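You operate a simulated robot arm through the tools that you are given. There is no shell and no other tool.

Carry out the task below with a simulated robot arm. There is one attempt and no reset: what you move stays moved.

TASK
Null the lines on the screen, then measure the lens and save.
Fine: use the TIP and LEAN knobs on the interferometer's mount; both read 0; one measurement.

It is judged by the outcome, as a careful person would: the job done as asked, and still so three seconds after it is handed in. It fails if anything else is knocked over, pushed out of place, dropped, spilled or broken.

THE ROBOT
A 6-joint arm with a two-finger gripper, fixed in place. Base frame: the origin is at the foot of the arm, x ahead of it, y to its left, z up. Readings come in cm, rad, newtons and seconds.
Its first joint turns from -2.897 to 2.897 rad. Payload 2.45 kg.
Tool frame: the origin (TCP) lies between the finger pads and is the grasp point; the fingertips stand 2 cm ahead of it; z points along the fingers, y is the line along which they close. The gripper opens to 14 cm. The gripper's body begins 16.8 cm behind the TCP.
Orientation is told as [roll, pitch, yaw] about the base's x, y, z axes, in that order, counted from this pose: with the fingers straight down and closing along the base's y, the tool's x points along the base's -x, its y along +y and its z along -z.

THE INTERFACE
- The arm moves only by the tool drive_tool. Its argument "plan" is a list of rows, each an object of numbers (a shift or turn left out is 0, a gripper value left out holds the last): "x", "y", "z": the shift along the tool's x, y, z in units of 150 mm (1.0 is 150 mm); "ax", "ay", "az": the turn, a rotation vector about the tool's x, y, z in units of 45 degrees (1.0 is 45 degrees). In form: [{"x": .., "y": .., "z": .., "ax": .., "ay": .., "az": ..}, ...]. A call has 1 to 20 rows; each row is the pose to reach, as a shift and turn from the pose commanded when the call began, along the tool's axes at that moment. "hand" is the finger opening in cm, from 0 to 14, set as the call begins (left out, the last holds). A call with a number of a shift or a turn outside -1 to 1 is refused whole. Each row takes 0.2 s and may step no farther than 5 cm and 0.15 rad from the row before; otherwise, or with a gripper value out of range, the whole call is refused. Where a pose cannot be reached the arm comes as near as it can. A force on the tool above 40 N (or 10 N above the force at the start of the call, whichever is more), or a blocked arm, ends the call early, and 0.2 s more pass. The fingers move at their own pace (about 4.5 cm/s each) and stop on an object; they squeeze with about 36 N. The grip force told is the motor's: it shows also when the fingers shut on nothing. Time passes only in rows, and 0.2 s behind the last, so rows that repeat a pose let the fingers close. The reply holds the time, the measured pose of the TCP, the force on the tool along the base axes, the opening and the grip force, in the units named above and with some noise, with the torque about the TCP (base axes, N m) and any sound that the robot's microphone picked up.
- Cameras (640 x 400 px; columns grow to the right, rows downward): "scene" is fixed at [6.27, 50.16, 171.39]; the picture's right is [0.20, -0.98, 0.00], its down [-0.75, -0.15, -0.65] and it looks along [0.63, 0.13, -0.76] (base axes); focal length 214 px, centre (320, 200). "wrist" rides on the gripper at [7.8, 1.1, -20.9] in the tool frame; the picture's right is [-0.14, 0.99, 0.00], its down [-0.92, -0.13, -0.37] and it looks along [-0.36, -0.05, 0.93] (tool axes); focal length 280 px, centre (320, 200). There is no depth. A picture from a camera that has moved, and an enlarged one, comes with that camera's place and axes in the base frame and with its lens. The place of the scene camera against the robot may be out by one fixed shift of up to 1.8 cm in any direction.
- grab_frame(camera): a new picture of that camera. It takes no simulated time.
- inspect(camera, box): a new picture of the part [left, top, right, bottom] of that camera's present view, enlarged. It takes no simulated time.
- close_job(): hands the job in; it is judged then, once.

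Places have to be worked out from the pictures, the camera data and where the tool is seen. Open the gripper and draw the arm clear of the work before you hand the job in, unless the task says otherwise.

The tools are called as a command line: name --argument value ..., lists and objects as JSON in quotes. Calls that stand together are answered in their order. drive_tool: Moves the arm, as the interface text tells. Its arguments: {"type":"object","properties":{"plan":{"type":"array"},"hand":{"type":"number"}},"required":["plan"]} The other tools are called the same way: grab_frame (camera) takes a picture; inspect (camera, box) takes an enlarged picture of a part of a camera's view; close_job () hands the job in.

At the start:

```text
time: 0.0
eef_pos: [39.36, 35.62, 140.26]
tool_rot: [0.001, 0.0, -0.002]
ft_force: [-0.3, -0.1, -0.9]
ft_torque: [0.0, 0.0, 0.02]
finger_gap: 13.99
gripper_force: 0.0
```

scene: 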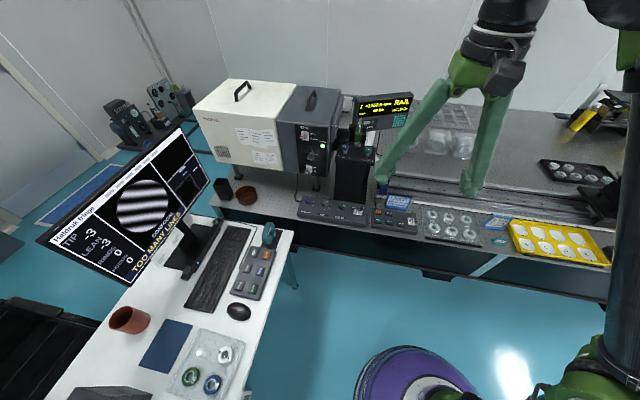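
wrist: 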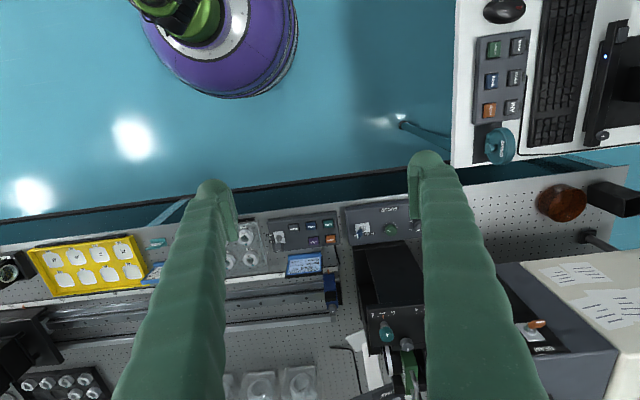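

The screen shows TIP -3, LEAN -3 and "TOO MANY LINES". I'll look closer at the screen, the panels and the mount to find the knobs and buttons.

inspect --camera "scene" --box '[30, 110, 230, 300]'

inspect --camera "scene" --box '[280, 80, 440, 240]'

inspect --camera "scene" --box '[200, 210, 300, 310]'

inspect --camera "wrist" --box '[230, 180, 450, 400]'

inspect --camera "wrist" --box '[450, 0, 640, 180]'

```text
2.11 times, centred on (130, 205) of scene
camera zoom: at [6.27, 50.16, 171.39], right [0.2, -0.98, 0.0], down [-0.75, -0.15, -0.65], along [0.63, 0.13, -0.76], focal length 452 px, centre (720, 190)
```

zoom: 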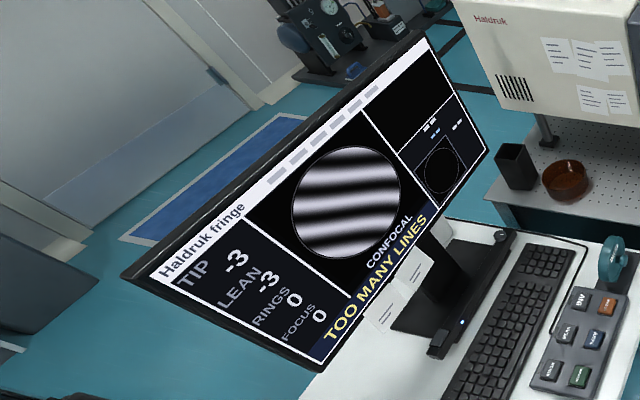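

```text
2.50 times, centred on (360, 160) of scene
camera zoom: at [6.27, 50.16, 171.39], right [0.2, -0.98, 0.0], down [-0.75, -0.15, -0.65], along [0.63, 0.13, -0.76], focal length 536 px, centre (220, 300)
```

zoom: 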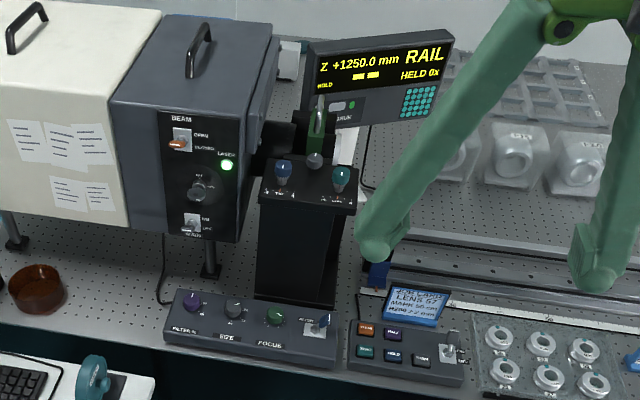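

```text
4.00 times, centred on (250, 260) of scene
camera zoom: at [6.27, 50.16, 171.39], right [0.2, -0.98, 0.0], down [-0.75, -0.15, -0.65], along [0.63, 0.13, -0.76], focal length 858 px, centre (600, -40)
```

zoom: 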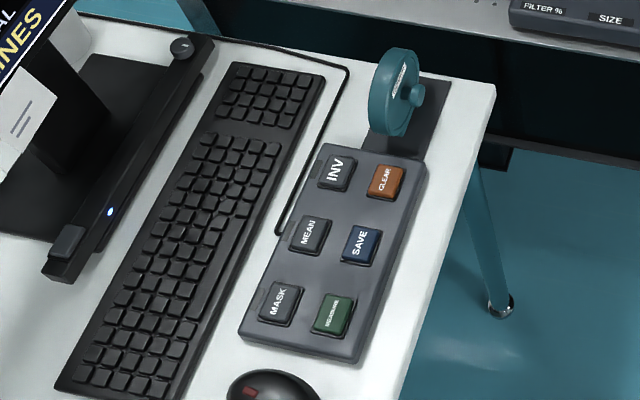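

```text
1.82 times, centred on (340, 290) of wrist
camera zoom: at [31.58, 36.76, 161.24], right [0.14, 0.99, 0.0], down [0.92, -0.13, 0.37], along [0.36, -0.05, -0.93], focal length 510 px, centre (284, 36)
```

zoom: 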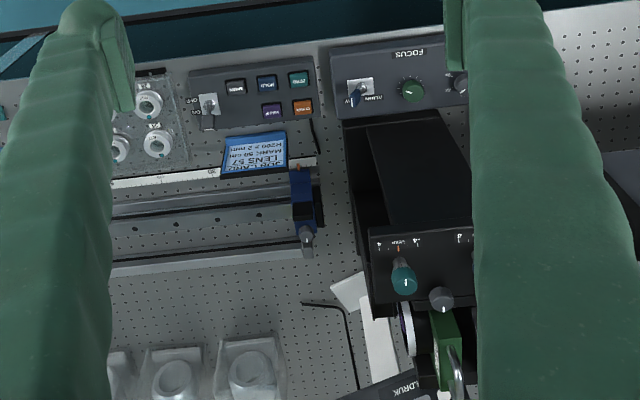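

```text
2.22 times, centred on (545, 90) of wrist
camera zoom: at [31.58, 36.76, 161.24], right [0.14, 0.99, 0.0], down [0.92, -0.13, 0.37], along [0.36, -0.05, -0.93], focal length 623 px, centre (-180, 444)
```

zoom: 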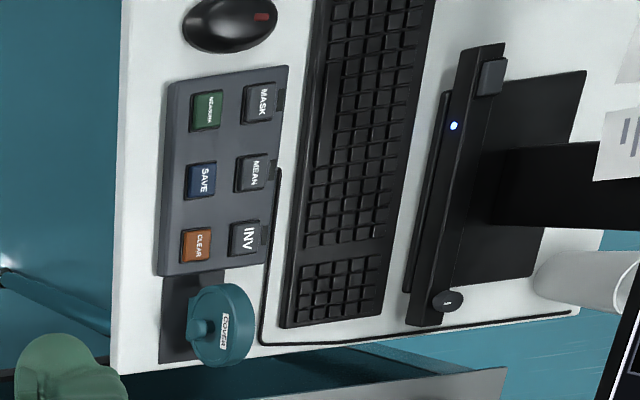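

The mount column carries a blue knob and a teal knob with a grey one between. I'll zoom on these to read labels and scales.

inspect --camera "scene" --box '[330, 110, 400, 180]'

inspect --camera "wrist" --box '[350, 290, 450, 390]'

inspect --camera "scene" --box '[255, 215, 300, 255]'

inspect --camera "scene" --box '[290, 180, 410, 240]'

inspect --camera "scene" --box '[40, 190, 160, 290]'

inspect --camera "scene" --box '[350, 90, 420, 130]'

```text
5.71 times, centred on (365, 145) of scene
camera zoom: at [6.27, 50.16, 171.39], right [0.2, -0.98, 0.0], down [-0.75, -0.15, -0.65], along [0.63, 0.13, -0.76], focal length 1226 px, centre (63, 514)
```

zoom: 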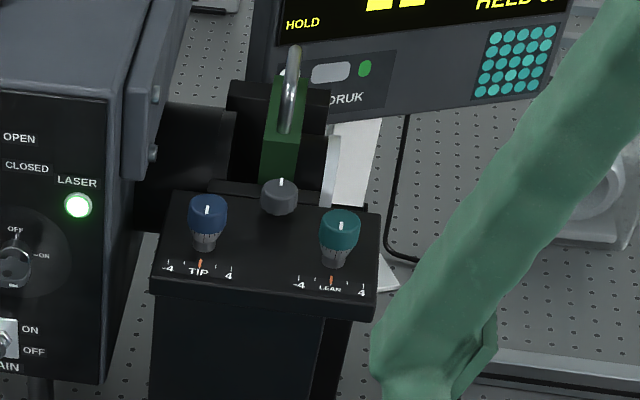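

```text
4.00 times, centred on (400, 340) of wrist
camera zoom: at [31.58, 36.76, 161.24], right [0.14, 0.99, 0.0], down [0.92, -0.13, 0.37], along [0.36, -0.05, -0.93], focal length 1122 px, centre (0, -360)
```

zoom: 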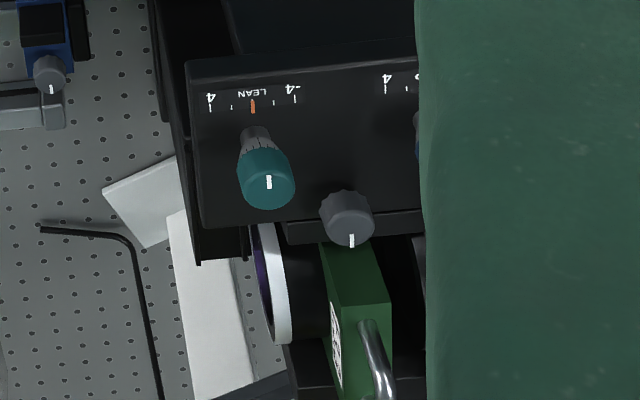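

```text
10.00 times, centred on (278, 235) of scene
camera zoom: at [6.27, 50.16, 171.39], right [0.2, -0.98, 0.0], down [-0.75, -0.15, -0.65], along [0.63, 0.13, -0.76], focal length 2145 px, centre (745, -150)
```

zoom: 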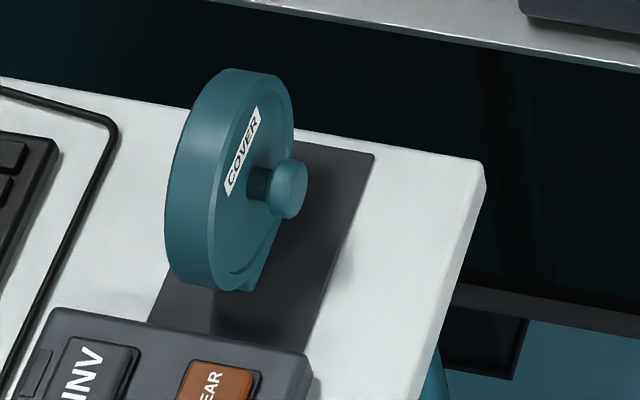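

```text
5.33 times, centred on (350, 210) of scene
camera zoom: at [6.27, 50.16, 171.39], right [0.2, -0.98, 0.0], down [-0.75, -0.15, -0.65], along [0.63, 0.13, -0.76], focal length 1144 px, centre (160, 147)
```

zoom: 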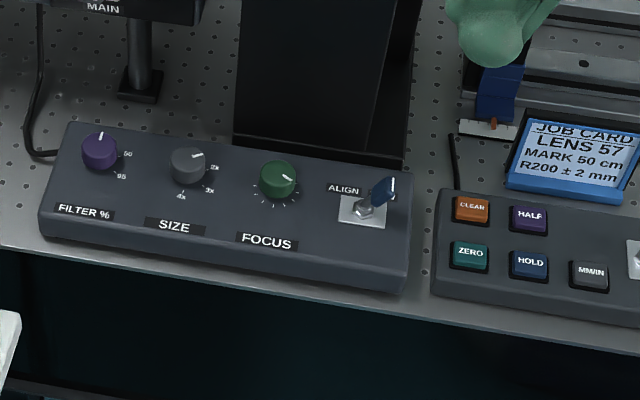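

```text
4.00 times, centred on (100, 240) of scene
camera zoom: at [6.27, 50.16, 171.39], right [0.2, -0.98, 0.0], down [-0.75, -0.15, -0.65], along [0.63, 0.13, -0.76], focal length 858 px, centre (1200, 40)
```

zoom: 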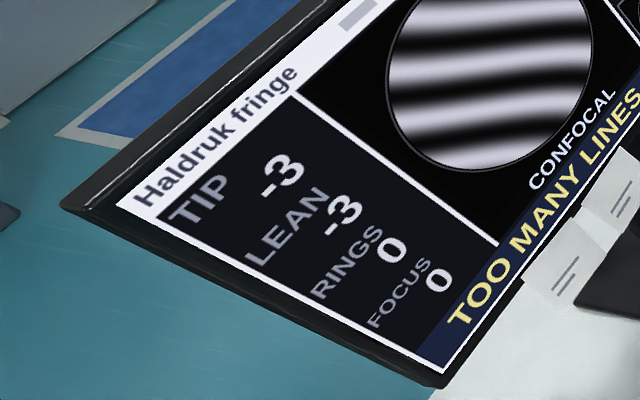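

```text
9.14 times, centred on (385, 110) of scene
camera zoom: at [6.27, 50.16, 171.39], right [0.2, -0.98, 0.0], down [-0.75, -0.15, -0.65], along [0.63, 0.13, -0.76], focal length 1961 px, centre (-274, 1023)
```

zoom: 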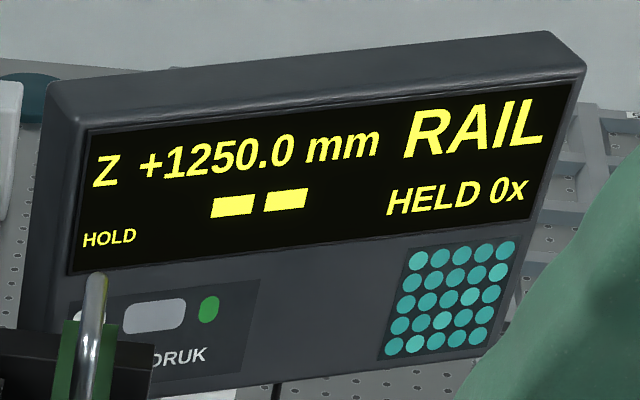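

The knobs are vertical-axis, and I estimate LEAN at about [86, 45, 113] and TIP about 10 cm further left. The desk buttons come out near [28, 82, 81]. I'll move forward at a safe height to look down on the mount with the wrist camera.

drive_tool --plan '[{"x": -0.25, "y": 0.1}, {"x": -0.5, "y": 0.2}, {"x": -0.75, "y": 0.3}, {"x": -1.0, "y": 0.4}, {"x": -1.0, "y": 0.4}]'

```text
time: 1.2
eef_pos: [49.94, 39.77, 138.17]
tool_rot: [-0.001, 0.001, 0.001]
ft_force: [0.1, 0.1, -0.4]
ft_torque: [0.01, -0.01, 0.01]
finger_gap: 13.98
gripper_force: 0.0
out of reach, approached as far as the arm can: row 2, 3, 4, 5
```

At this height the arm's reach ended at x≈50, so reach grows lower down. I'll take pictures from here to triangulate the knobs more accurately.

grab_frame --camera "wrist"

grab_frame --camera "scene"

```text
taken
camera wrist: at [42.26, 40.84, 159.15], right [0.14, 0.99, 0.0], down [0.92, -0.13, 0.37], along [0.37, -0.05, -0.93], focal length 280 px, centre (320, 200)
```

wrist: 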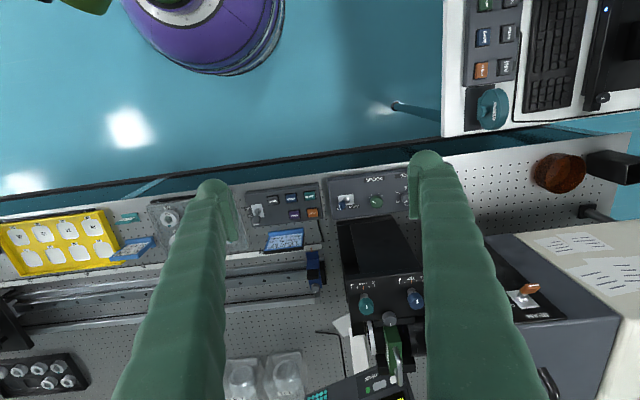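

```text
taken
```

scene: 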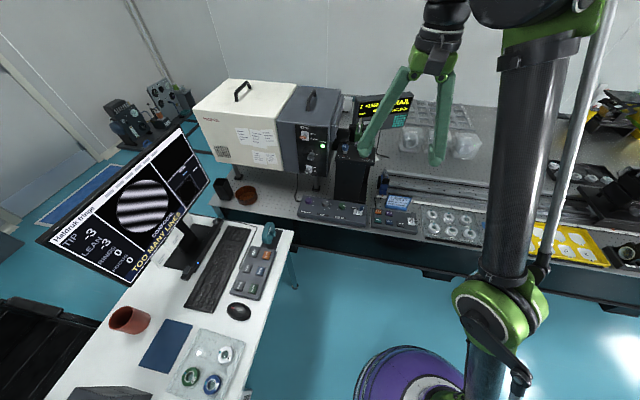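

Zooming to locate the knobs exactly from this new viewpoint.

inspect --camera "wrist" --box '[330, 250, 450, 370]'

inspect --camera "wrist" --box '[320, 160, 420, 240]'

```text
3.33 times, centred on (390, 310) of wrist
camera zoom: at [42.26, 40.84, 159.15], right [0.14, 0.99, 0.0], down [0.92, -0.13, 0.37], along [0.37, -0.05, -0.93], focal length 935 px, centre (87, -167)
```

zoom: 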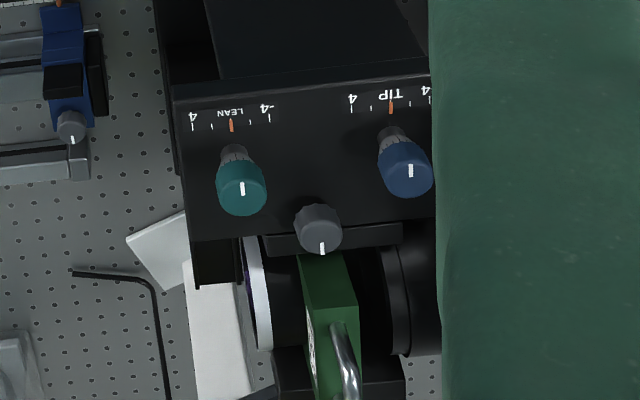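

```text
5.00 times, centred on (370, 200) of wrist
camera zoom: at [42.26, 40.84, 159.15], right [0.14, 0.99, 0.0], down [0.92, -0.13, 0.37], along [0.37, -0.05, -0.93], focal length 1402 px, centre (70, 200)
```

zoom: 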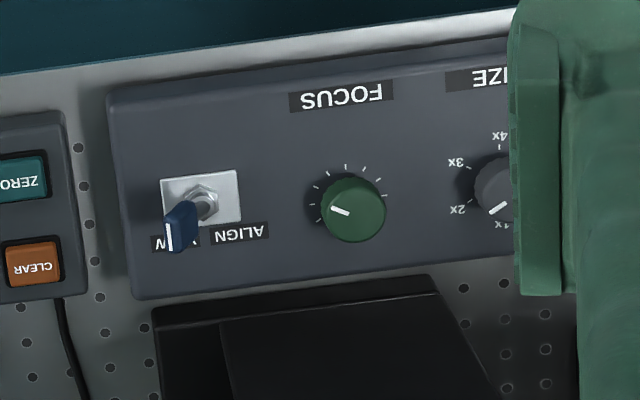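

LEAN's top is at about [84.7, 44.5, 113.7] and TIP's at about [84.5, 54.7, 113.7], and the toggle is on VIEW. That is near the reach limit, so I'll lower the tool to z≈124 and test how far out it can go.

drive_tool --plan '[{"z": 0.25}, {"z": 0.5}, {"z": 0.75}, {"z": 0.95}, {"z": 0.95, "x": -0.3}, {"z": 0.95, "x": -0.6}, {"z": 0.95, "x": -0.9}, {"z": 0.95, "x": -0.9}]'

```text
time: 3.0
eef_pos: [63.48, 39.35, 123.91]
tool_rot: [-0.001, 0.0, 0.0]
ft_force: [0.0, 1.2, -0.5]
ft_torque: [0.01, -0.01, 0.05]
finger_gap: 14.0
gripper_force: 0.1
```

Reach is fine at [63.5, 39.4, 123.9]. I'll look with the wrist camera from here before going further.

grab_frame --camera "wrist"

grab_frame --camera "scene"

```text
taken
camera wrist: at [55.68, 40.49, 144.9], right [0.14, 0.99, 0.0], down [0.92, -0.13, 0.37], along [0.36, -0.05, -0.93], focal length 280 px, centre (320, 200)
```

wrist: 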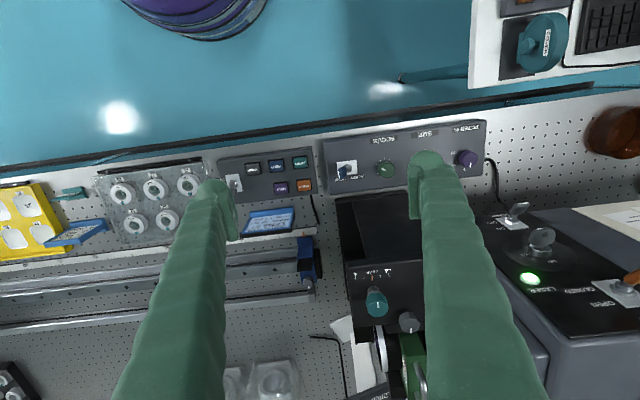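

```text
taken
```

scene: 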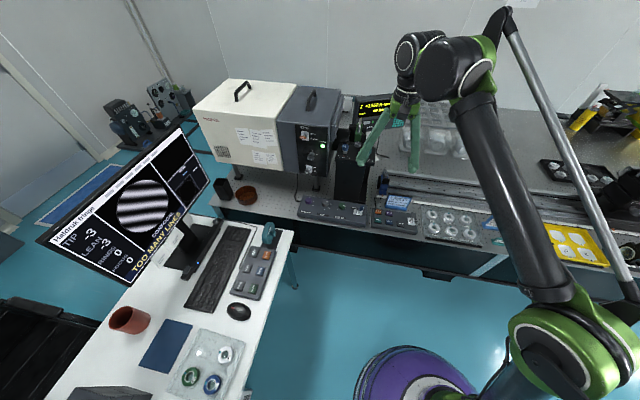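

I'll close the fingers to about 6 cm and move to roughly [78, 44.5, 119], in line with the LEAN knob but short of it, to test the reach.

drive_tool --plan '[{"x": -0.24, "y": 0.086, "z": 0.08}, {"x": -0.48, "y": 0.172, "z": 0.16}, {"x": -0.72, "y": 0.258, "z": 0.24}, {"x": -0.96, "y": 0.343, "z": 0.32}, {"x": -0.96, "y": 0.343, "z": 0.32}]' --hand 6

```text
time: 4.2
eef_pos: [77.88, 44.41, 119.07]
tool_rot: [0.001, 0.0, -0.002]
ft_force: [-0.2, 0.7, 0.3]
ft_torque: [0.04, 0.01, -0.02]
finger_gap: 6.01
gripper_force: 0.1
```

Reachable here (r≈90 cm). I'll take a wrist look to refine the knob position relative to the fingers.

grab_frame --camera "wrist"

inspect --camera "scene" --box '[320, 90, 440, 190]'

```text
taken
camera wrist: at [70.15, 45.53, 139.95], right [0.14, 0.99, 0.0], down [0.92, -0.13, 0.37], along [0.36, -0.05, -0.93], focal length 280 px, centre (320, 200)
```

wrist: 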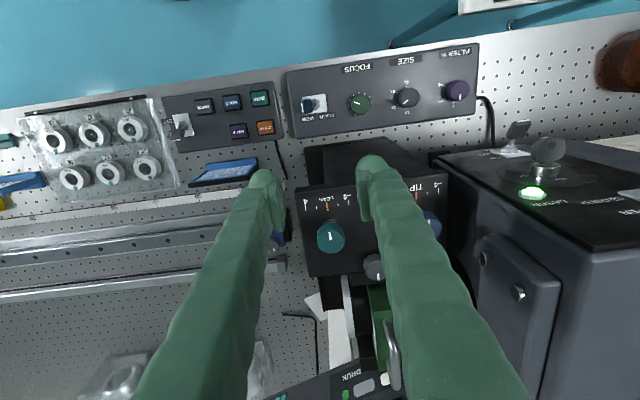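

```text
4.00 times, centred on (380, 140) of scene
camera zoom: at [6.27, 50.16, 171.39], right [0.2, -0.98, 0.0], down [-0.75, -0.15, -0.65], along [0.63, 0.13, -0.76], focal length 858 px, centre (80, 440)
```

zoom: 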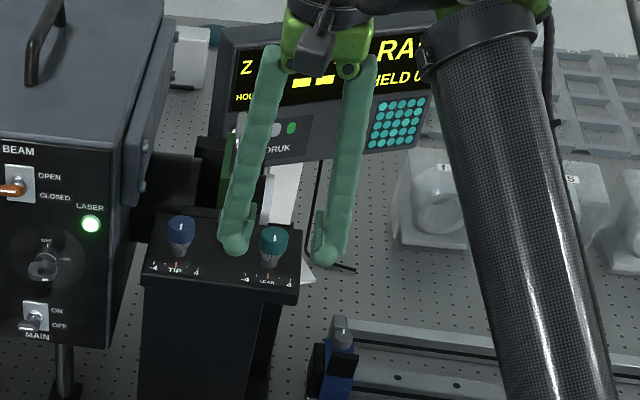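

inspect --camera "wrist" --box '[280, 160, 400, 280]'

inspect --camera "wrist" --box '[280, 280, 420, 400]'

```text
3.33 times, centred on (340, 220) of wrist
camera zoom: at [70.15, 45.53, 139.95], right [0.14, 0.99, 0.0], down [0.92, -0.13, 0.37], along [0.36, -0.05, -0.93], focal length 935 px, centre (253, 133)
```

zoom: 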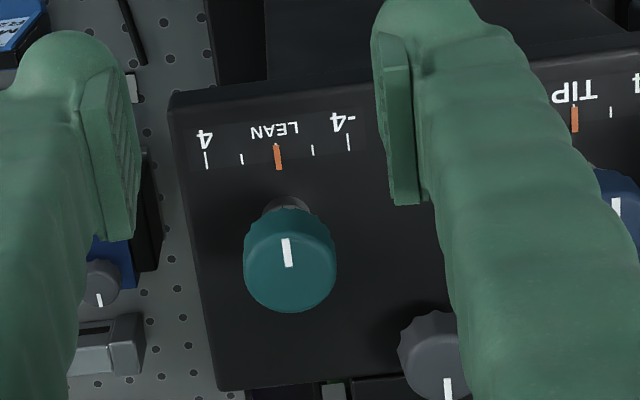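

```text
3.33 times, centred on (350, 340) of wrist
camera zoom: at [70.15, 45.53, 139.95], right [0.14, 0.99, 0.0], down [0.92, -0.13, 0.37], along [0.36, -0.05, -0.93], focal length 935 px, centre (220, -267)
```

zoom: 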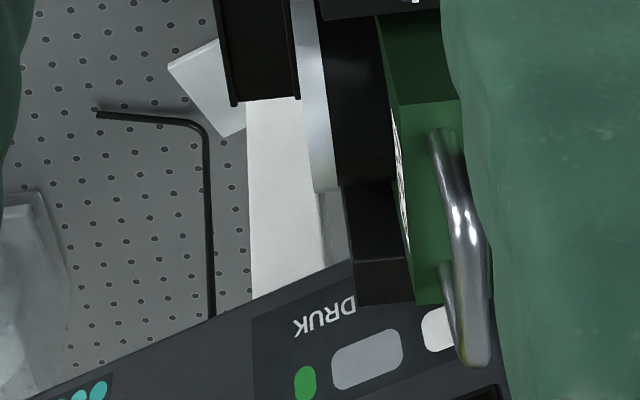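

From two wrist views the LEAN knob centre is at about [85.4, 44.6], with its top at z≈113.4 and the plate at z≈109.7. Its diameter is about 3 cm. I'll move directly above it at z≈118.5 with the fingers at 4.8 cm.

drive_tool --plan '[{"x": -0.25, "y": 0.006}, {"x": -0.5, "y": 0.013, "z": 0.03}, {"x": -0.5, "y": 0.013, "z": 0.03}]' --hand 4.8

```text
time: 5.0
eef_pos: [82.82, 43.31, 115.77]
tool_rot: [0.0, 0.001, 0.001]
ft_force: [-0.6, -0.5, 1.2]
ft_torque: [0.06, -0.15, 0.0]
finger_gap: 4.81
gripper_force: 0.1
out of reach, approached as far as the arm can: row 1, 2, 3
```

The arm hit its upright reach limit at r≈93.5 cm. Tilting the fingers about 15° outward brings the wrist inward and gains reach, so I'll lift slightly, tilt, and move above the LEAN knob.

drive_tool --plan '[{"z": -0.1, "x": 0.05, "ay": -0.17}, {"z": -0.15, "x": 0.0, "y": 0.04, "ay": -0.34}, {"z": -0.12, "x": -0.172, "y": 0.086, "ay": -0.34}, {"z": -0.12, "x": -0.172, "y": 0.086, "ay": -0.34}]' --hand 4.8

```text
time: 6.0
eef_pos: [85.27, 44.7, 117.59]
tool_rot: [-0.001, -0.268, 0.0]
ft_force: [0.1, 0.1, 0.0]
ft_torque: [0.02, -0.01, -0.01]
finger_gap: 4.79
gripper_force: 0.0
```

The tilted tool reached [85.3, 44.7, 117.6]. I'll check alignment over the LEAN knob in both cameras.

inspect --camera "wrist" --box '[240, 100, 440, 300]'

inspect --camera "scene" --box '[330, 90, 430, 190]'

```text
2.00 times, centred on (340, 200) of wrist
camera zoom: at [72.32, 45.76, 135.8], right [0.13, 0.99, 0.04], down [0.79, -0.13, 0.6], along [0.6, -0.05, -0.8], focal length 561 px, centre (280, 200)
```

zoom: 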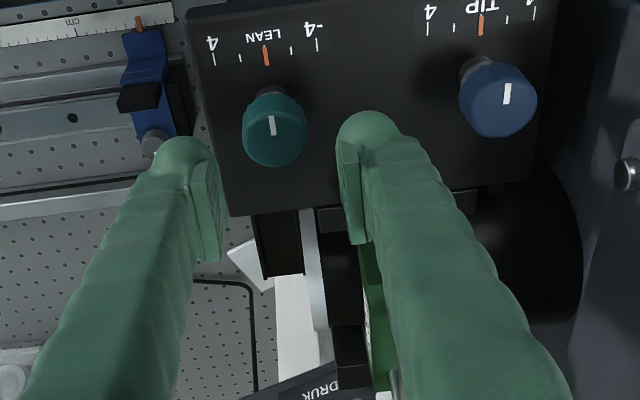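

```text
4.00 times, centred on (380, 140) of scene
camera zoom: at [6.27, 50.16, 171.39], right [0.2, -0.98, 0.0], down [-0.75, -0.15, -0.65], along [0.63, 0.13, -0.76], focal length 858 px, centre (80, 440)
```

zoom: 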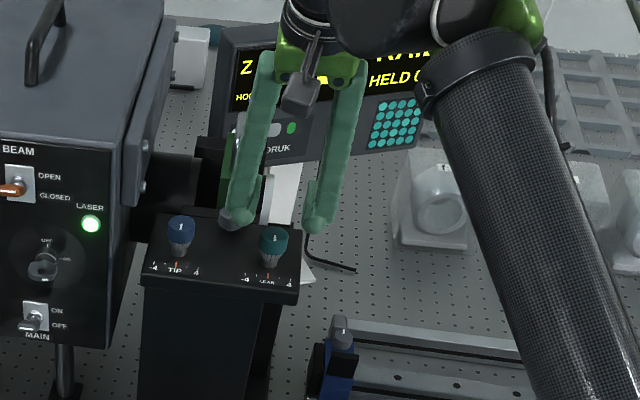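

Alignment agrees within about 1 mm. I'll descend so the pads straddle the LEAN cap, with tips about 0.8 cm above the plate, then check before closing.

drive_tool --plan '[{"x": 0.037, "y": -0.003, "z": 0.152}, {"x": 0.0734, "y": -0.003, "z": 0.3047}, {"x": 0.0734, "y": -0.003, "z": 0.3047}]' --hand 4.8

inspect --camera "wrist" --box '[240, 100, 440, 300]'

inspect --camera "scene" --box '[340, 110, 420, 190]'

```text
time: 6.8
eef_pos: [85.47, 44.75, 112.89]
tool_rot: [0.001, -0.267, 0.001]
ft_force: [-0.8, 0.2, -0.6]
ft_torque: [-0.02, 0.03, 0.01]
finger_gap: 4.79
gripper_force: 0.1
```

```text
2.00 times, centred on (340, 200) of wrist
camera zoom: at [72.47, 45.75, 131.06], right [0.13, 0.99, 0.04], down [0.79, -0.13, 0.6], along [0.6, -0.05, -0.8], focal length 561 px, centre (280, 200)
```

zoom: 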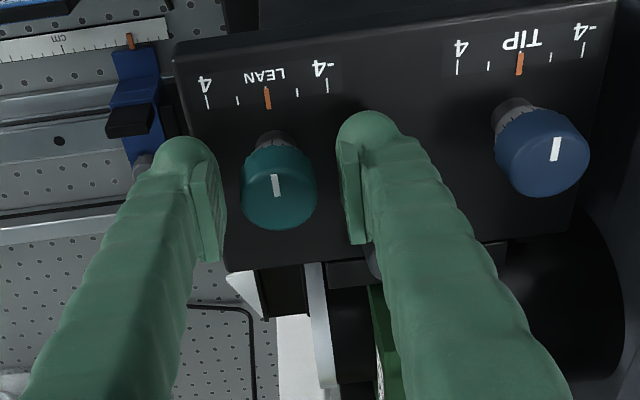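

```text
5.00 times, centred on (380, 150) of scene
camera zoom: at [6.27, 50.16, 171.39], right [0.2, -0.98, 0.0], down [-0.75, -0.15, -0.65], along [0.63, 0.13, -0.76], focal length 1072 px, centre (20, 450)
```

zoom: 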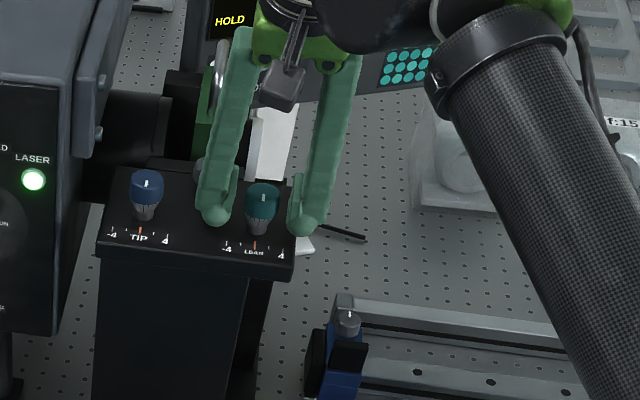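

The pads straddle the LEAN cap evenly. I'll close on it and let the fingers settle.

drive_tool --plan '[{"x": 0}, {"x": 0}, {"x": 0}, {"x": 0}]' --hand 1.5

inspect --camera "wrist" --box '[240, 100, 440, 300]'

inspect --camera "scene" --box '[40, 190, 160, 290]'

```text
time: 7.8
eef_pos: [85.47, 44.69, 112.9]
tool_rot: [-0.001, -0.267, 0.0]
ft_force: [-3.8, -6.4, -6.2]
ft_torque: [-0.07, 0.02, 0.02]
finger_gap: 2.85
gripper_force: 45.1
```

```text
2.00 times, centred on (340, 200) of wrist
camera zoom: at [72.49, 45.71, 131.06], right [0.13, 0.99, 0.04], down [0.79, -0.13, 0.6], along [0.6, -0.05, -0.8], focal length 561 px, centre (280, 200)
```

zoom: 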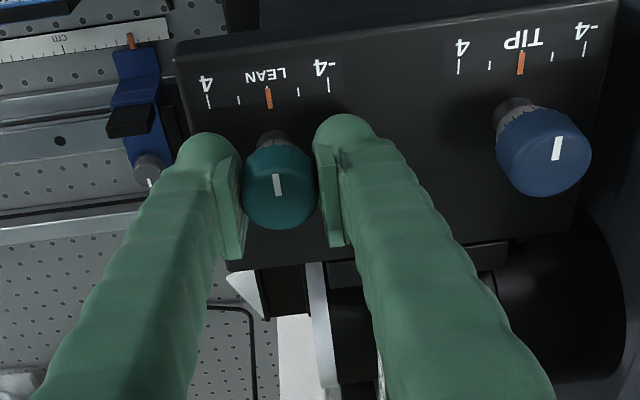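

```text
4.00 times, centred on (100, 240) of scene
camera zoom: at [6.27, 50.16, 171.39], right [0.2, -0.98, 0.0], down [-0.75, -0.15, -0.65], along [0.63, 0.13, -0.76], focal length 858 px, centre (1200, 40)
```

zoom: 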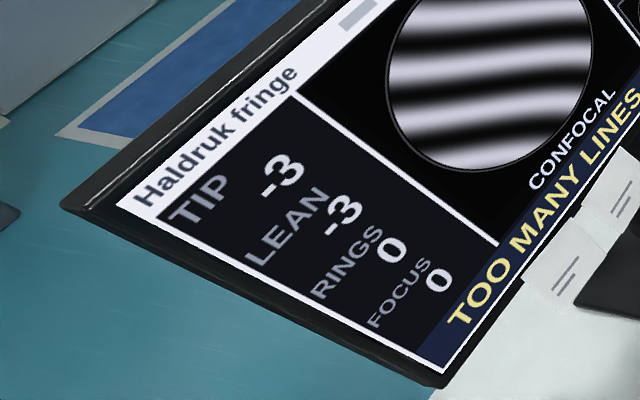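

The cap is gripped (2.85 cm, no disturbance) and the screen still reads -3. I'll turn it counter-clockwise (toward "4") by about 0.28 rad around the vertical and see how the reading responds.

drive_tool --plan '[{"ax": -0.0236, "az": -0.086}, {"ax": -0.0472, "az": -0.172}, {"ax": -0.0708, "az": -0.258}, {"ax": -0.0944, "az": -0.344}, {"ax": -0.0944, "az": -0.344}]'

inspect --camera "wrist" --box '[240, 100, 440, 300]'

inspect --camera "scene" --box '[40, 190, 160, 290]'

```text
time: 9.0
eef_pos: [85.4, 44.57, 112.89]
tool_rot: [0.001, -0.267, 0.281]
ft_force: [-19.5, -13.6, -18.2]
ft_torque: [-0.13, 0.15, 0.02]
finger_gap: 2.88
gripper_force: 45.2
```

```text
2.00 times, centred on (340, 200) of wrist
camera zoom: at [72.7, 42.11, 131.07], right [-0.15, 0.99, 0.04], down [0.8, 0.1, 0.6], along [0.59, 0.12, -0.8], focal length 561 px, centre (280, 200)
```

zoom: 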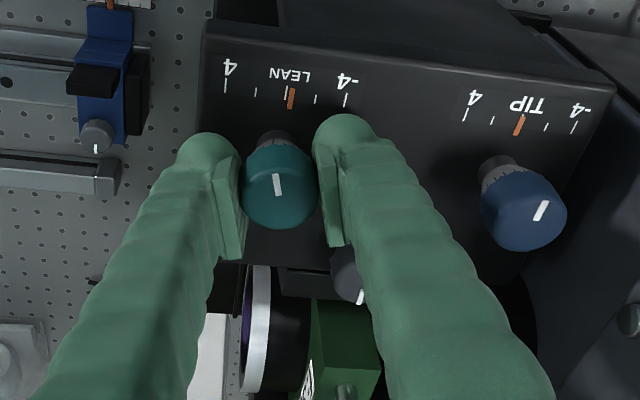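

```text
4.00 times, centred on (100, 240) of scene
camera zoom: at [6.27, 50.16, 171.39], right [0.2, -0.98, 0.0], down [-0.75, -0.15, -0.65], along [0.63, 0.13, -0.76], focal length 858 px, centre (1200, 40)
```

zoom: 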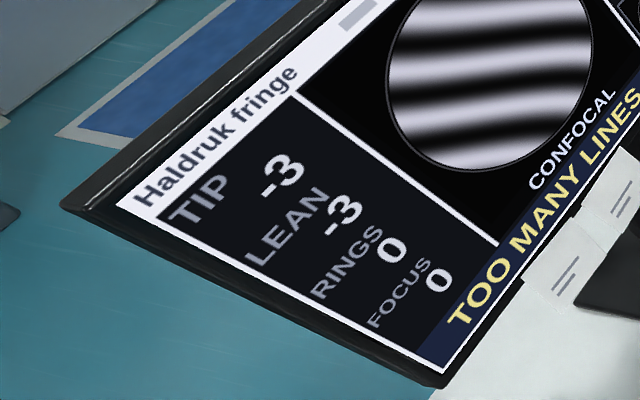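

The knob turned with the fingers by about 0.28 rad, but the reading hasn't changed and side force is building up (about 30 N). I'll open slightly to relieve the stress and see what the knob does when released.

drive_tool --plan '[{"x": 0}, {"x": 0}, {"x": 0}]' --hand 4.6

inspect --camera "wrist" --box '[260, 110, 380, 230]'

inspect --camera "scene" --box '[40, 130, 220, 290]'

```text
time: 9.8
eef_pos: [85.51, 44.73, 112.92]
tool_rot: [0.0, -0.267, 0.28]
ft_force: [-0.1, 1.0, -0.7]
ft_torque: [-0.01, 0.01, -0.01]
finger_gap: 4.61
gripper_force: 0.1
```

```text
3.33 times, centred on (320, 170) of wrist
camera zoom: at [72.75, 42.15, 131.07], right [-0.15, 0.99, 0.04], down [0.8, 0.1, 0.6], along [0.59, 0.12, -0.8], focal length 935 px, centre (320, 300)
```

zoom: 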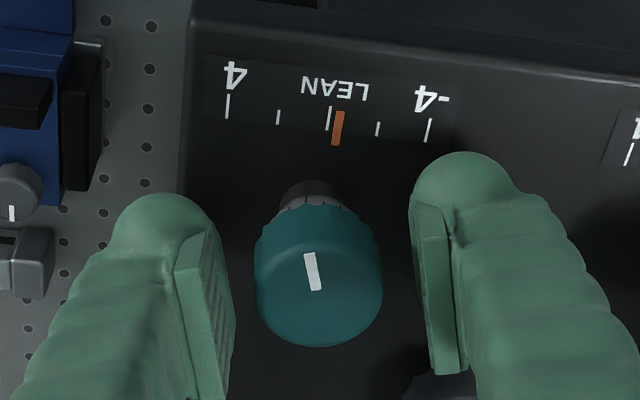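

```text
2.50 times, centred on (130, 210) of scene
camera zoom: at [6.27, 50.16, 171.39], right [0.2, -0.98, 0.0], down [-0.75, -0.15, -0.65], along [0.63, 0.13, -0.76], focal length 536 px, centre (795, 175)
```

zoom: 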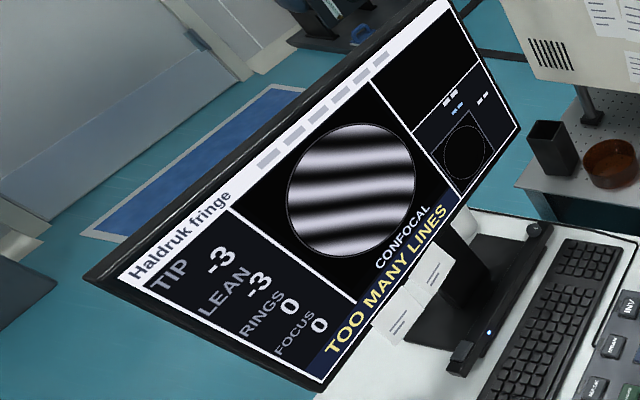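

Released, the force dropped to zero and the knob stayed put. The orange pointer moved about 0.35 unit toward -4 for 0.28 rad counter-clockwise, so one unit is roughly 45°. The reading is probably raised by turning clockwise, so with the fingers open I'll yaw to about +0.9 rad, slightly higher and re-centred, ready for a clockwise stroke.

drive_tool --plan '[{"x": -0.0023, "y": -0.0076, "z": -0.027}, {"x": -0.0023, "y": -0.0076, "z": -0.027, "ax": -0.042, "az": -0.152}, {"x": -0.0023, "y": -0.0076, "z": -0.027, "ax": -0.084, "az": -0.304}, {"x": -0.0023, "y": -0.0076, "z": -0.027, "ax": -0.125, "az": -0.456}, {"x": -0.0023, "y": -0.0076, "z": -0.027, "ax": -0.167, "az": -0.609}, {"x": -0.0023, "y": -0.0076, "z": -0.027, "ax": -0.209, "az": -0.761}, {"x": -0.0023, "y": -0.0076, "z": -0.027, "ax": -0.209, "az": -0.761}]' --hand 4.6

inspect --camera "wrist" --box '[240, 90, 400, 250]'

inspect --camera "scene" --box '[340, 110, 420, 190]'

```text
time: 11.4
eef_pos: [85.41, 44.43, 113.26]
tool_rot: [0.002, -0.267, 0.901]
ft_force: [-0.1, -0.3, -0.2]
ft_torque: [0.02, -0.01, 0.07]
finger_gap: 4.61
gripper_force: 0.1
```

```text
2.50 times, centred on (320, 170) of wrist
camera zoom: at [76.63, 34.99, 131.42], right [-0.69, 0.72, 0.04], down [0.59, 0.54, 0.6], along [0.41, 0.44, -0.8], focal length 701 px, centre (320, 275)
```

zoom: 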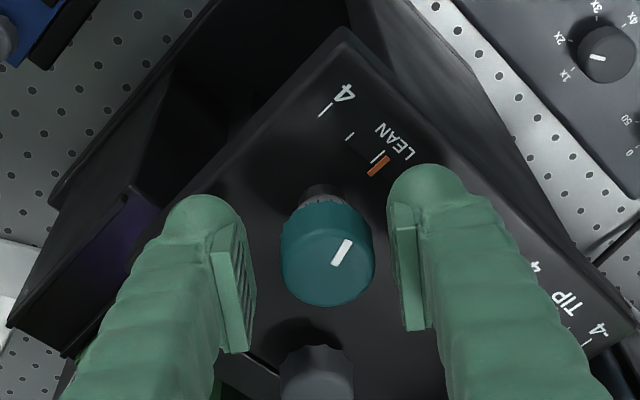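

```text
5.00 times, centred on (380, 150) of scene
camera zoom: at [6.27, 50.16, 171.39], right [0.2, -0.98, 0.0], down [-0.75, -0.15, -0.65], along [0.63, 0.13, -0.76], focal length 1072 px, centre (20, 450)
```

zoom: 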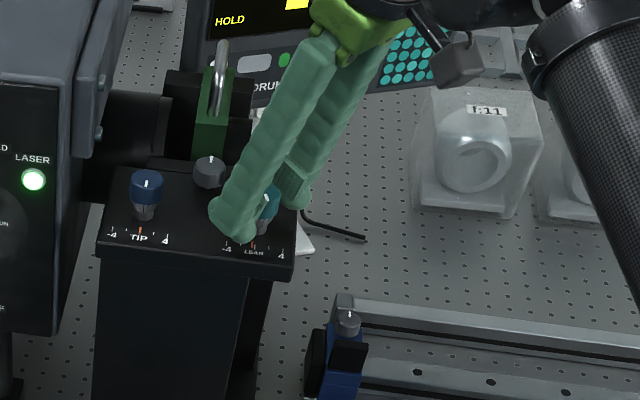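

The knob sits about 0.25 cm off-centre along the finger line, so my best axis estimate is [85.45, 44.68]. I'll re-centre and close on the cap.

drive_tool --plan '[{"x": -0.0142, "y": 0.0083, "z": 0.0039}, {"x": -0.0142, "y": 0.0083, "z": 0.0039}, {"x": -0.0142, "y": 0.0083, "z": 0.0039}, {"x": -0.0142, "y": 0.0083, "z": 0.0039}, {"x": -0.0142, "y": 0.0083, "z": 0.0039}]' --hand 1.5

```text
time: 12.6
eef_pos: [85.43, 44.94, 113.28]
tool_rot: [0.002, -0.267, 0.9]
ft_force: [-16.5, 0.8, -10.5]
ft_torque: [0.05, 0.19, -0.06]
finger_gap: 2.87
gripper_force: 45.0
```

Closed at 2.87 cm with a 13 N side force along the finger line, so the knob is still slightly toward tool +y. I'll ease that way by about 1 mm and check the force.

drive_tool --plan '[{"y": 0.008}, {"y": 0.008}]' --hand 1.5

```text
time: 13.2
eef_pos: [85.44, 44.77, 113.28]
tool_rot: [0.0, -0.266, 0.898]
ft_force: [-8.7, 1.5, -0.5]
ft_torque: [0.02, 0.09, -0.07]
finger_gap: 2.87
gripper_force: 45.2
```

Side force is down to under 9 N. Now I'll turn clockwise by 0.6 rad in small steps.

drive_tool --plan '[{"ax": 0.0405, "az": 0.1473}, {"ax": 0.081, "az": 0.2946}, {"ax": 0.1215, "az": 0.4419}, {"ax": 0.162, "az": 0.5892}, {"ax": 0.2025, "az": 0.7365}, {"ax": 0.2025, "az": 0.7365}]' --hand 1.5

inspect --camera "wrist" --box '[240, 90, 400, 250]'

inspect --camera "scene" --box '[40, 130, 220, 290]'

```text
time: 14.6
eef_pos: [85.49, 44.71, 113.2]
tool_rot: [0.0, -0.267, 0.299]
ft_force: [11.1, -18.9, -5.1]
ft_torque: [-0.19, -0.36, 0.08]
finger_gap: 2.84
gripper_force: 45.1
```

```text
2.50 times, centred on (320, 170) of wrist
camera zoom: at [72.84, 41.95, 131.44], right [-0.16, 0.99, 0.04], down [0.79, 0.11, 0.6], along [0.59, 0.13, -0.8], focal length 701 px, centre (320, 275)
```

zoom: 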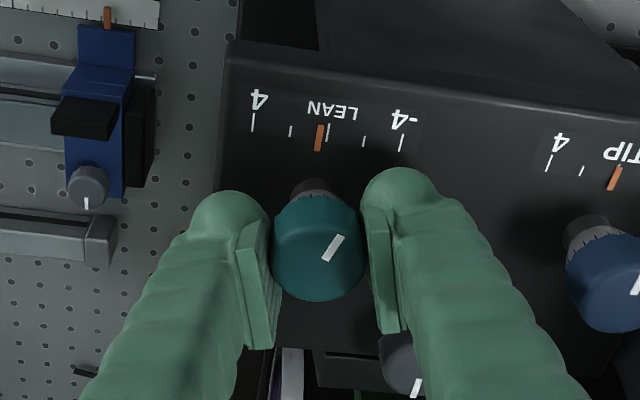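

```text
2.50 times, centred on (130, 210) of scene
camera zoom: at [6.27, 50.16, 171.39], right [0.2, -0.98, 0.0], down [-0.75, -0.15, -0.65], along [0.63, 0.13, -0.76], focal length 536 px, centre (795, 175)
```

zoom: 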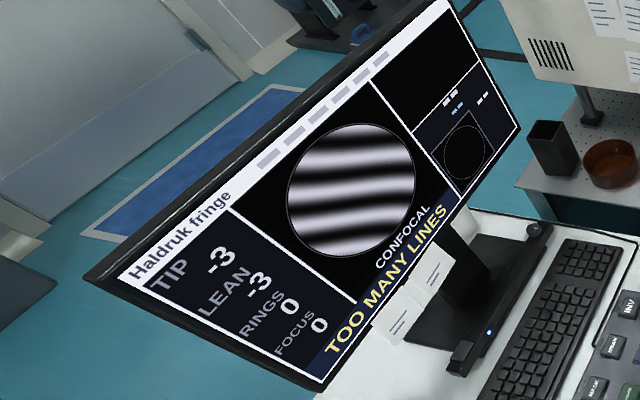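

The pointer is now at about +0.4 and the screen still shows -3 because it shows integers, so it needs to pass -2.5. I'll relieve the side force by about 1.5 mm along the finger line, then continue clockwise.

drive_tool --plan '[{"y": -0.008, "x": 0.007, "z": 0.002}, {"y": -0.008, "x": 0.007, "z": 0.002}]' --hand 1.5

```text
time: 15.2
eef_pos: [85.59, 44.76, 113.29]
tool_rot: [-0.002, -0.271, 0.301]
ft_force: [14.1, -10.0, 0.1]
ft_torque: [-0.32, -0.24, 0.06]
finger_gap: 2.86
gripper_force: 45.2
stopped in row 2: the force on the tool passed its limit at 42 N (the readings are from after the stop); the commanded pose is now the measured one
```

A transient over 40 N stopped that shift, so the gripped knob is very stiff laterally and I need the axis more exactly. I'll open, and look closely at where the knob sits between the pads.

drive_tool --plan '[{"x": 0}, {"x": 0}, {"x": 0}]' --hand 4.4

inspect --camera "wrist" --box '[285, 135, 355, 205]'

inspect --camera "wrist" --box '[240, 90, 400, 250]'

```text
time: 16.0
eef_pos: [85.42, 44.76, 113.27]
tool_rot: [-0.001, -0.27, 0.301]
ft_force: [0.3, 0.7, -0.5]
ft_torque: [-0.01, 0.02, -0.01]
finger_gap: 4.42
gripper_force: 0.0
```

```text
5.71 times, centred on (320, 170) of wrist
camera zoom: at [72.63, 42.03, 131.43], right [-0.17, 0.99, 0.04], down [0.79, 0.11, 0.6], along [0.59, 0.13, -0.8], focal length 1602 px, centre (320, 371)
```

zoom: 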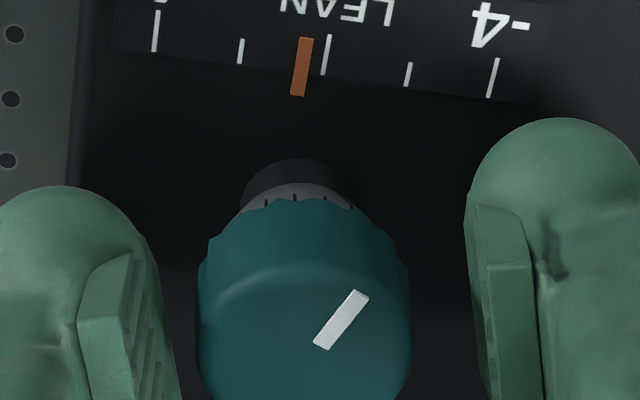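

```text
2.50 times, centred on (320, 170) of wrist
camera zoom: at [72.63, 42.03, 131.43], right [-0.17, 0.99, 0.04], down [0.79, 0.11, 0.6], along [0.59, 0.13, -0.8], focal length 701 px, centre (320, 275)
```

zoom: 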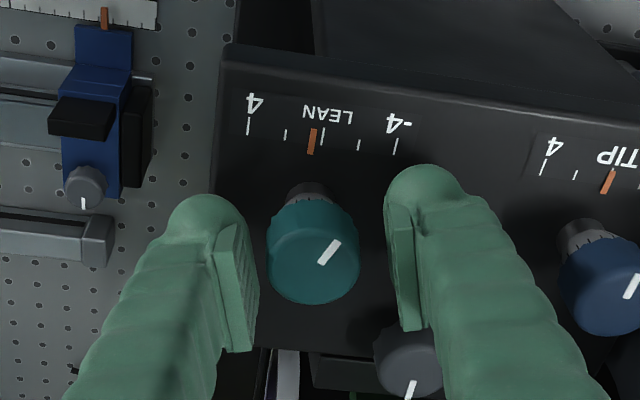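

With the fingers open, the knob is about 0.2 cm toward tool -y from the commanded centre. I'll shift by that, yaw open to about -0.3 rad, and measure the offset again to pin the axis down.

drive_tool --plan '[{"y": -0.0137}, {"y": -0.0137, "ax": 0.0407, "az": 0.1473}, {"y": -0.0137, "ax": 0.0815, "az": 0.2946}, {"y": -0.0137, "ax": 0.1222, "az": 0.4419}, {"y": -0.0137, "ax": 0.163, "az": 0.5892}, {"y": -0.0137, "ax": 0.2037, "az": 0.7365}, {"y": -0.0137, "ax": 0.2037, "az": 0.7365}]' --hand 4.4

inspect --camera "wrist" --box '[285, 135, 355, 205]'

inspect --camera "wrist" --box '[240, 90, 400, 250]'

```text
time: 17.6
eef_pos: [85.48, 44.56, 113.23]
tool_rot: [-0.002, -0.27, -0.302]
ft_force: [0.9, 0.0, 0.4]
ft_torque: [0.0, 0.0, 0.03]
finger_gap: 4.4
gripper_force: 0.0
```

```text
5.71 times, centred on (320, 170) of wrist
camera zoom: at [73.37, 49.6, 131.44], right [0.42, 0.91, 0.04], down [0.72, -0.36, 0.6], along [0.56, -0.23, -0.8], focal length 1602 px, centre (320, 371)
```

zoom: 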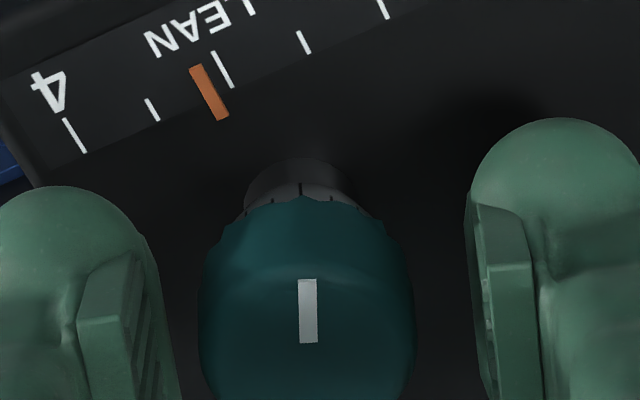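

```text
2.50 times, centred on (320, 170) of wrist
camera zoom: at [73.37, 49.6, 131.44], right [0.42, 0.91, 0.04], down [0.72, -0.36, 0.6], along [0.56, -0.23, -0.8], focal length 701 px, centre (320, 275)
```

zoom: 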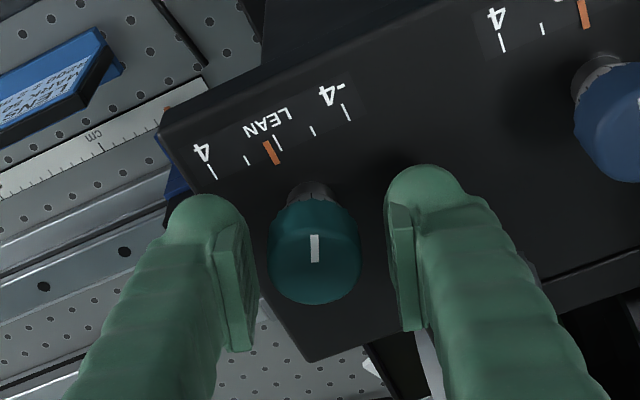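

The offset is again -0.19 cm at yaw -0.3, so the knob axis lies about 0.3 cm closer to the base than the commanded centre. I'll correct that and yaw (open) back toward positive for a long clockwise stroke.

drive_tool --plan '[{"x": 0.0167, "y": -0.0127, "z": -0.0046}, {"x": 0.0167, "y": -0.0127, "z": -0.0046, "ax": -0.0475, "az": -0.1719}, {"x": 0.0167, "y": -0.0127, "z": -0.0046, "ax": -0.095, "az": -0.3438}, {"x": 0.0167, "y": -0.0127, "z": -0.0046, "ax": -0.1425, "az": -0.5157}, {"x": 0.0167, "y": -0.0127, "z": -0.0046, "ax": -0.19, "az": -0.6876}, {"x": 0.0167, "y": -0.0127, "z": -0.0046, "ax": -0.2375, "az": -0.8595}, {"x": 0.0167, "y": -0.0127, "z": -0.0046, "ax": -0.2375, "az": -0.8595}]' --hand 4.4

inspect --camera "wrist" --box '[285, 135, 355, 205]'

```text
time: 19.2
eef_pos: [85.16, 44.42, 113.3]
tool_rot: [0.0, -0.27, 0.402]
ft_force: [0.2, 0.8, -0.1]
ft_torque: [0.01, 0.02, 0.0]
finger_gap: 4.41
gripper_force: 0.1
```

```text
5.71 times, centred on (320, 170) of wrist
camera zoom: at [72.75, 40.4, 131.39], right [-0.27, 0.96, 0.04], down [0.78, 0.19, 0.6], along [0.57, 0.19, -0.8], focal length 1602 px, centre (320, 371)
```

zoom: 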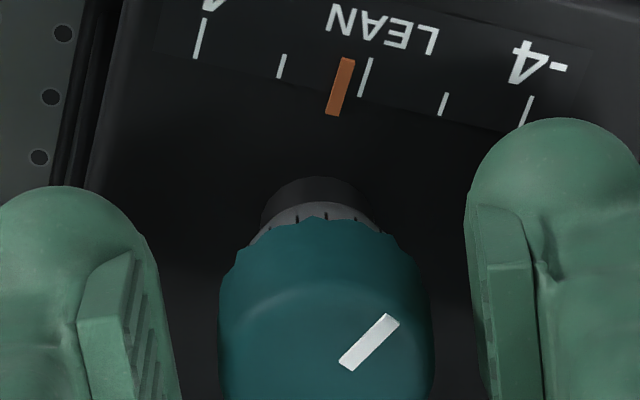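

Offset is now only about +0.09 cm. I'll continue open to yaw ≈ +1.1 and measure once more.

drive_tool --plan '[{"ax": -0.0475, "az": -0.1719}, {"ax": -0.095, "az": -0.3438}, {"ax": -0.1425, "az": -0.5157}, {"ax": -0.19, "az": -0.6876}, {"ax": -0.2375, "az": -0.8595}, {"ax": -0.2375, "az": -0.8595}]' --hand 4.4

inspect --camera "wrist" --box '[285, 135, 355, 205]'

inspect --camera "scene" --box '[340, 110, 420, 190]'

```text
time: 20.6
eef_pos: [85.25, 44.57, 113.35]
tool_rot: [-0.001, -0.269, 1.104]
ft_force: [-1.0, -0.1, -0.1]
ft_torque: [0.0, 0.02, 0.03]
finger_gap: 4.42
gripper_force: 0.0
```

```text
5.71 times, centred on (320, 170) of wrist
camera zoom: at [78.39, 33.33, 131.45], right [-0.82, 0.57, 0.04], down [0.47, 0.65, 0.6], along [0.32, 0.51, -0.8], focal length 1602 px, centre (320, 371)
```

zoom: 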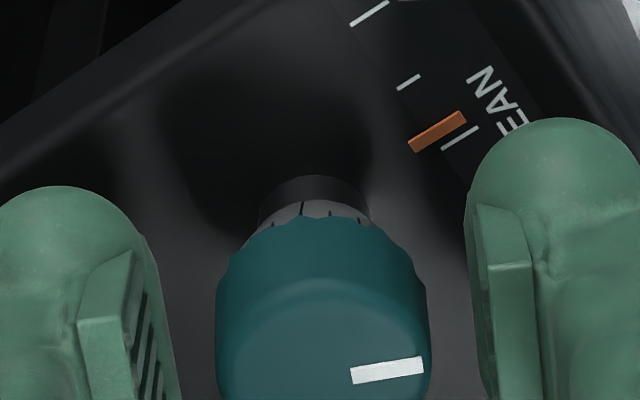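

```text
5.00 times, centred on (380, 150) of scene
camera zoom: at [6.27, 50.16, 171.39], right [0.2, -0.98, 0.0], down [-0.75, -0.15, -0.65], along [0.63, 0.13, -0.76], focal length 1072 px, centre (20, 450)
```

zoom: 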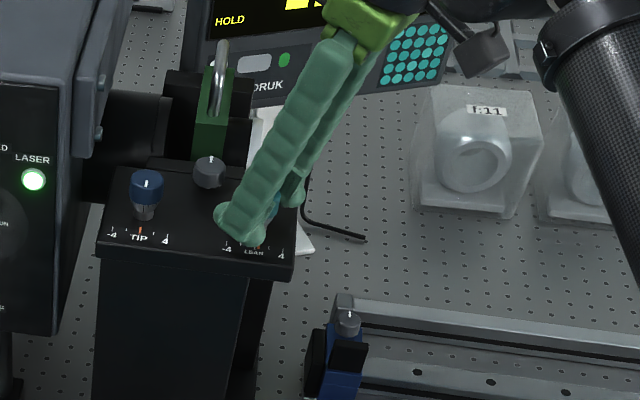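

The axis is now within about 1 mm (residual roughly +0.1 cm in y). I'll apply that and close on the cap.

drive_tool --plan '[{"x": -0.0057, "y": 0.003, "z": 0.0016}, {"x": -0.0057, "y": 0.003, "z": 0.0016}, {"x": -0.0057, "y": 0.003, "z": 0.0016}, {"x": -0.0057, "y": 0.003, "z": 0.0016}, {"x": -0.0057, "y": 0.003, "z": 0.0016}]' --hand 1.5

```text
time: 21.8
eef_pos: [85.18, 44.54, 113.29]
tool_rot: [0.0, -0.267, 1.102]
ft_force: [2.0, -3.9, -4.4]
ft_torque: [0.01, 0.01, -0.03]
finger_gap: 2.89
gripper_force: 45.0
```

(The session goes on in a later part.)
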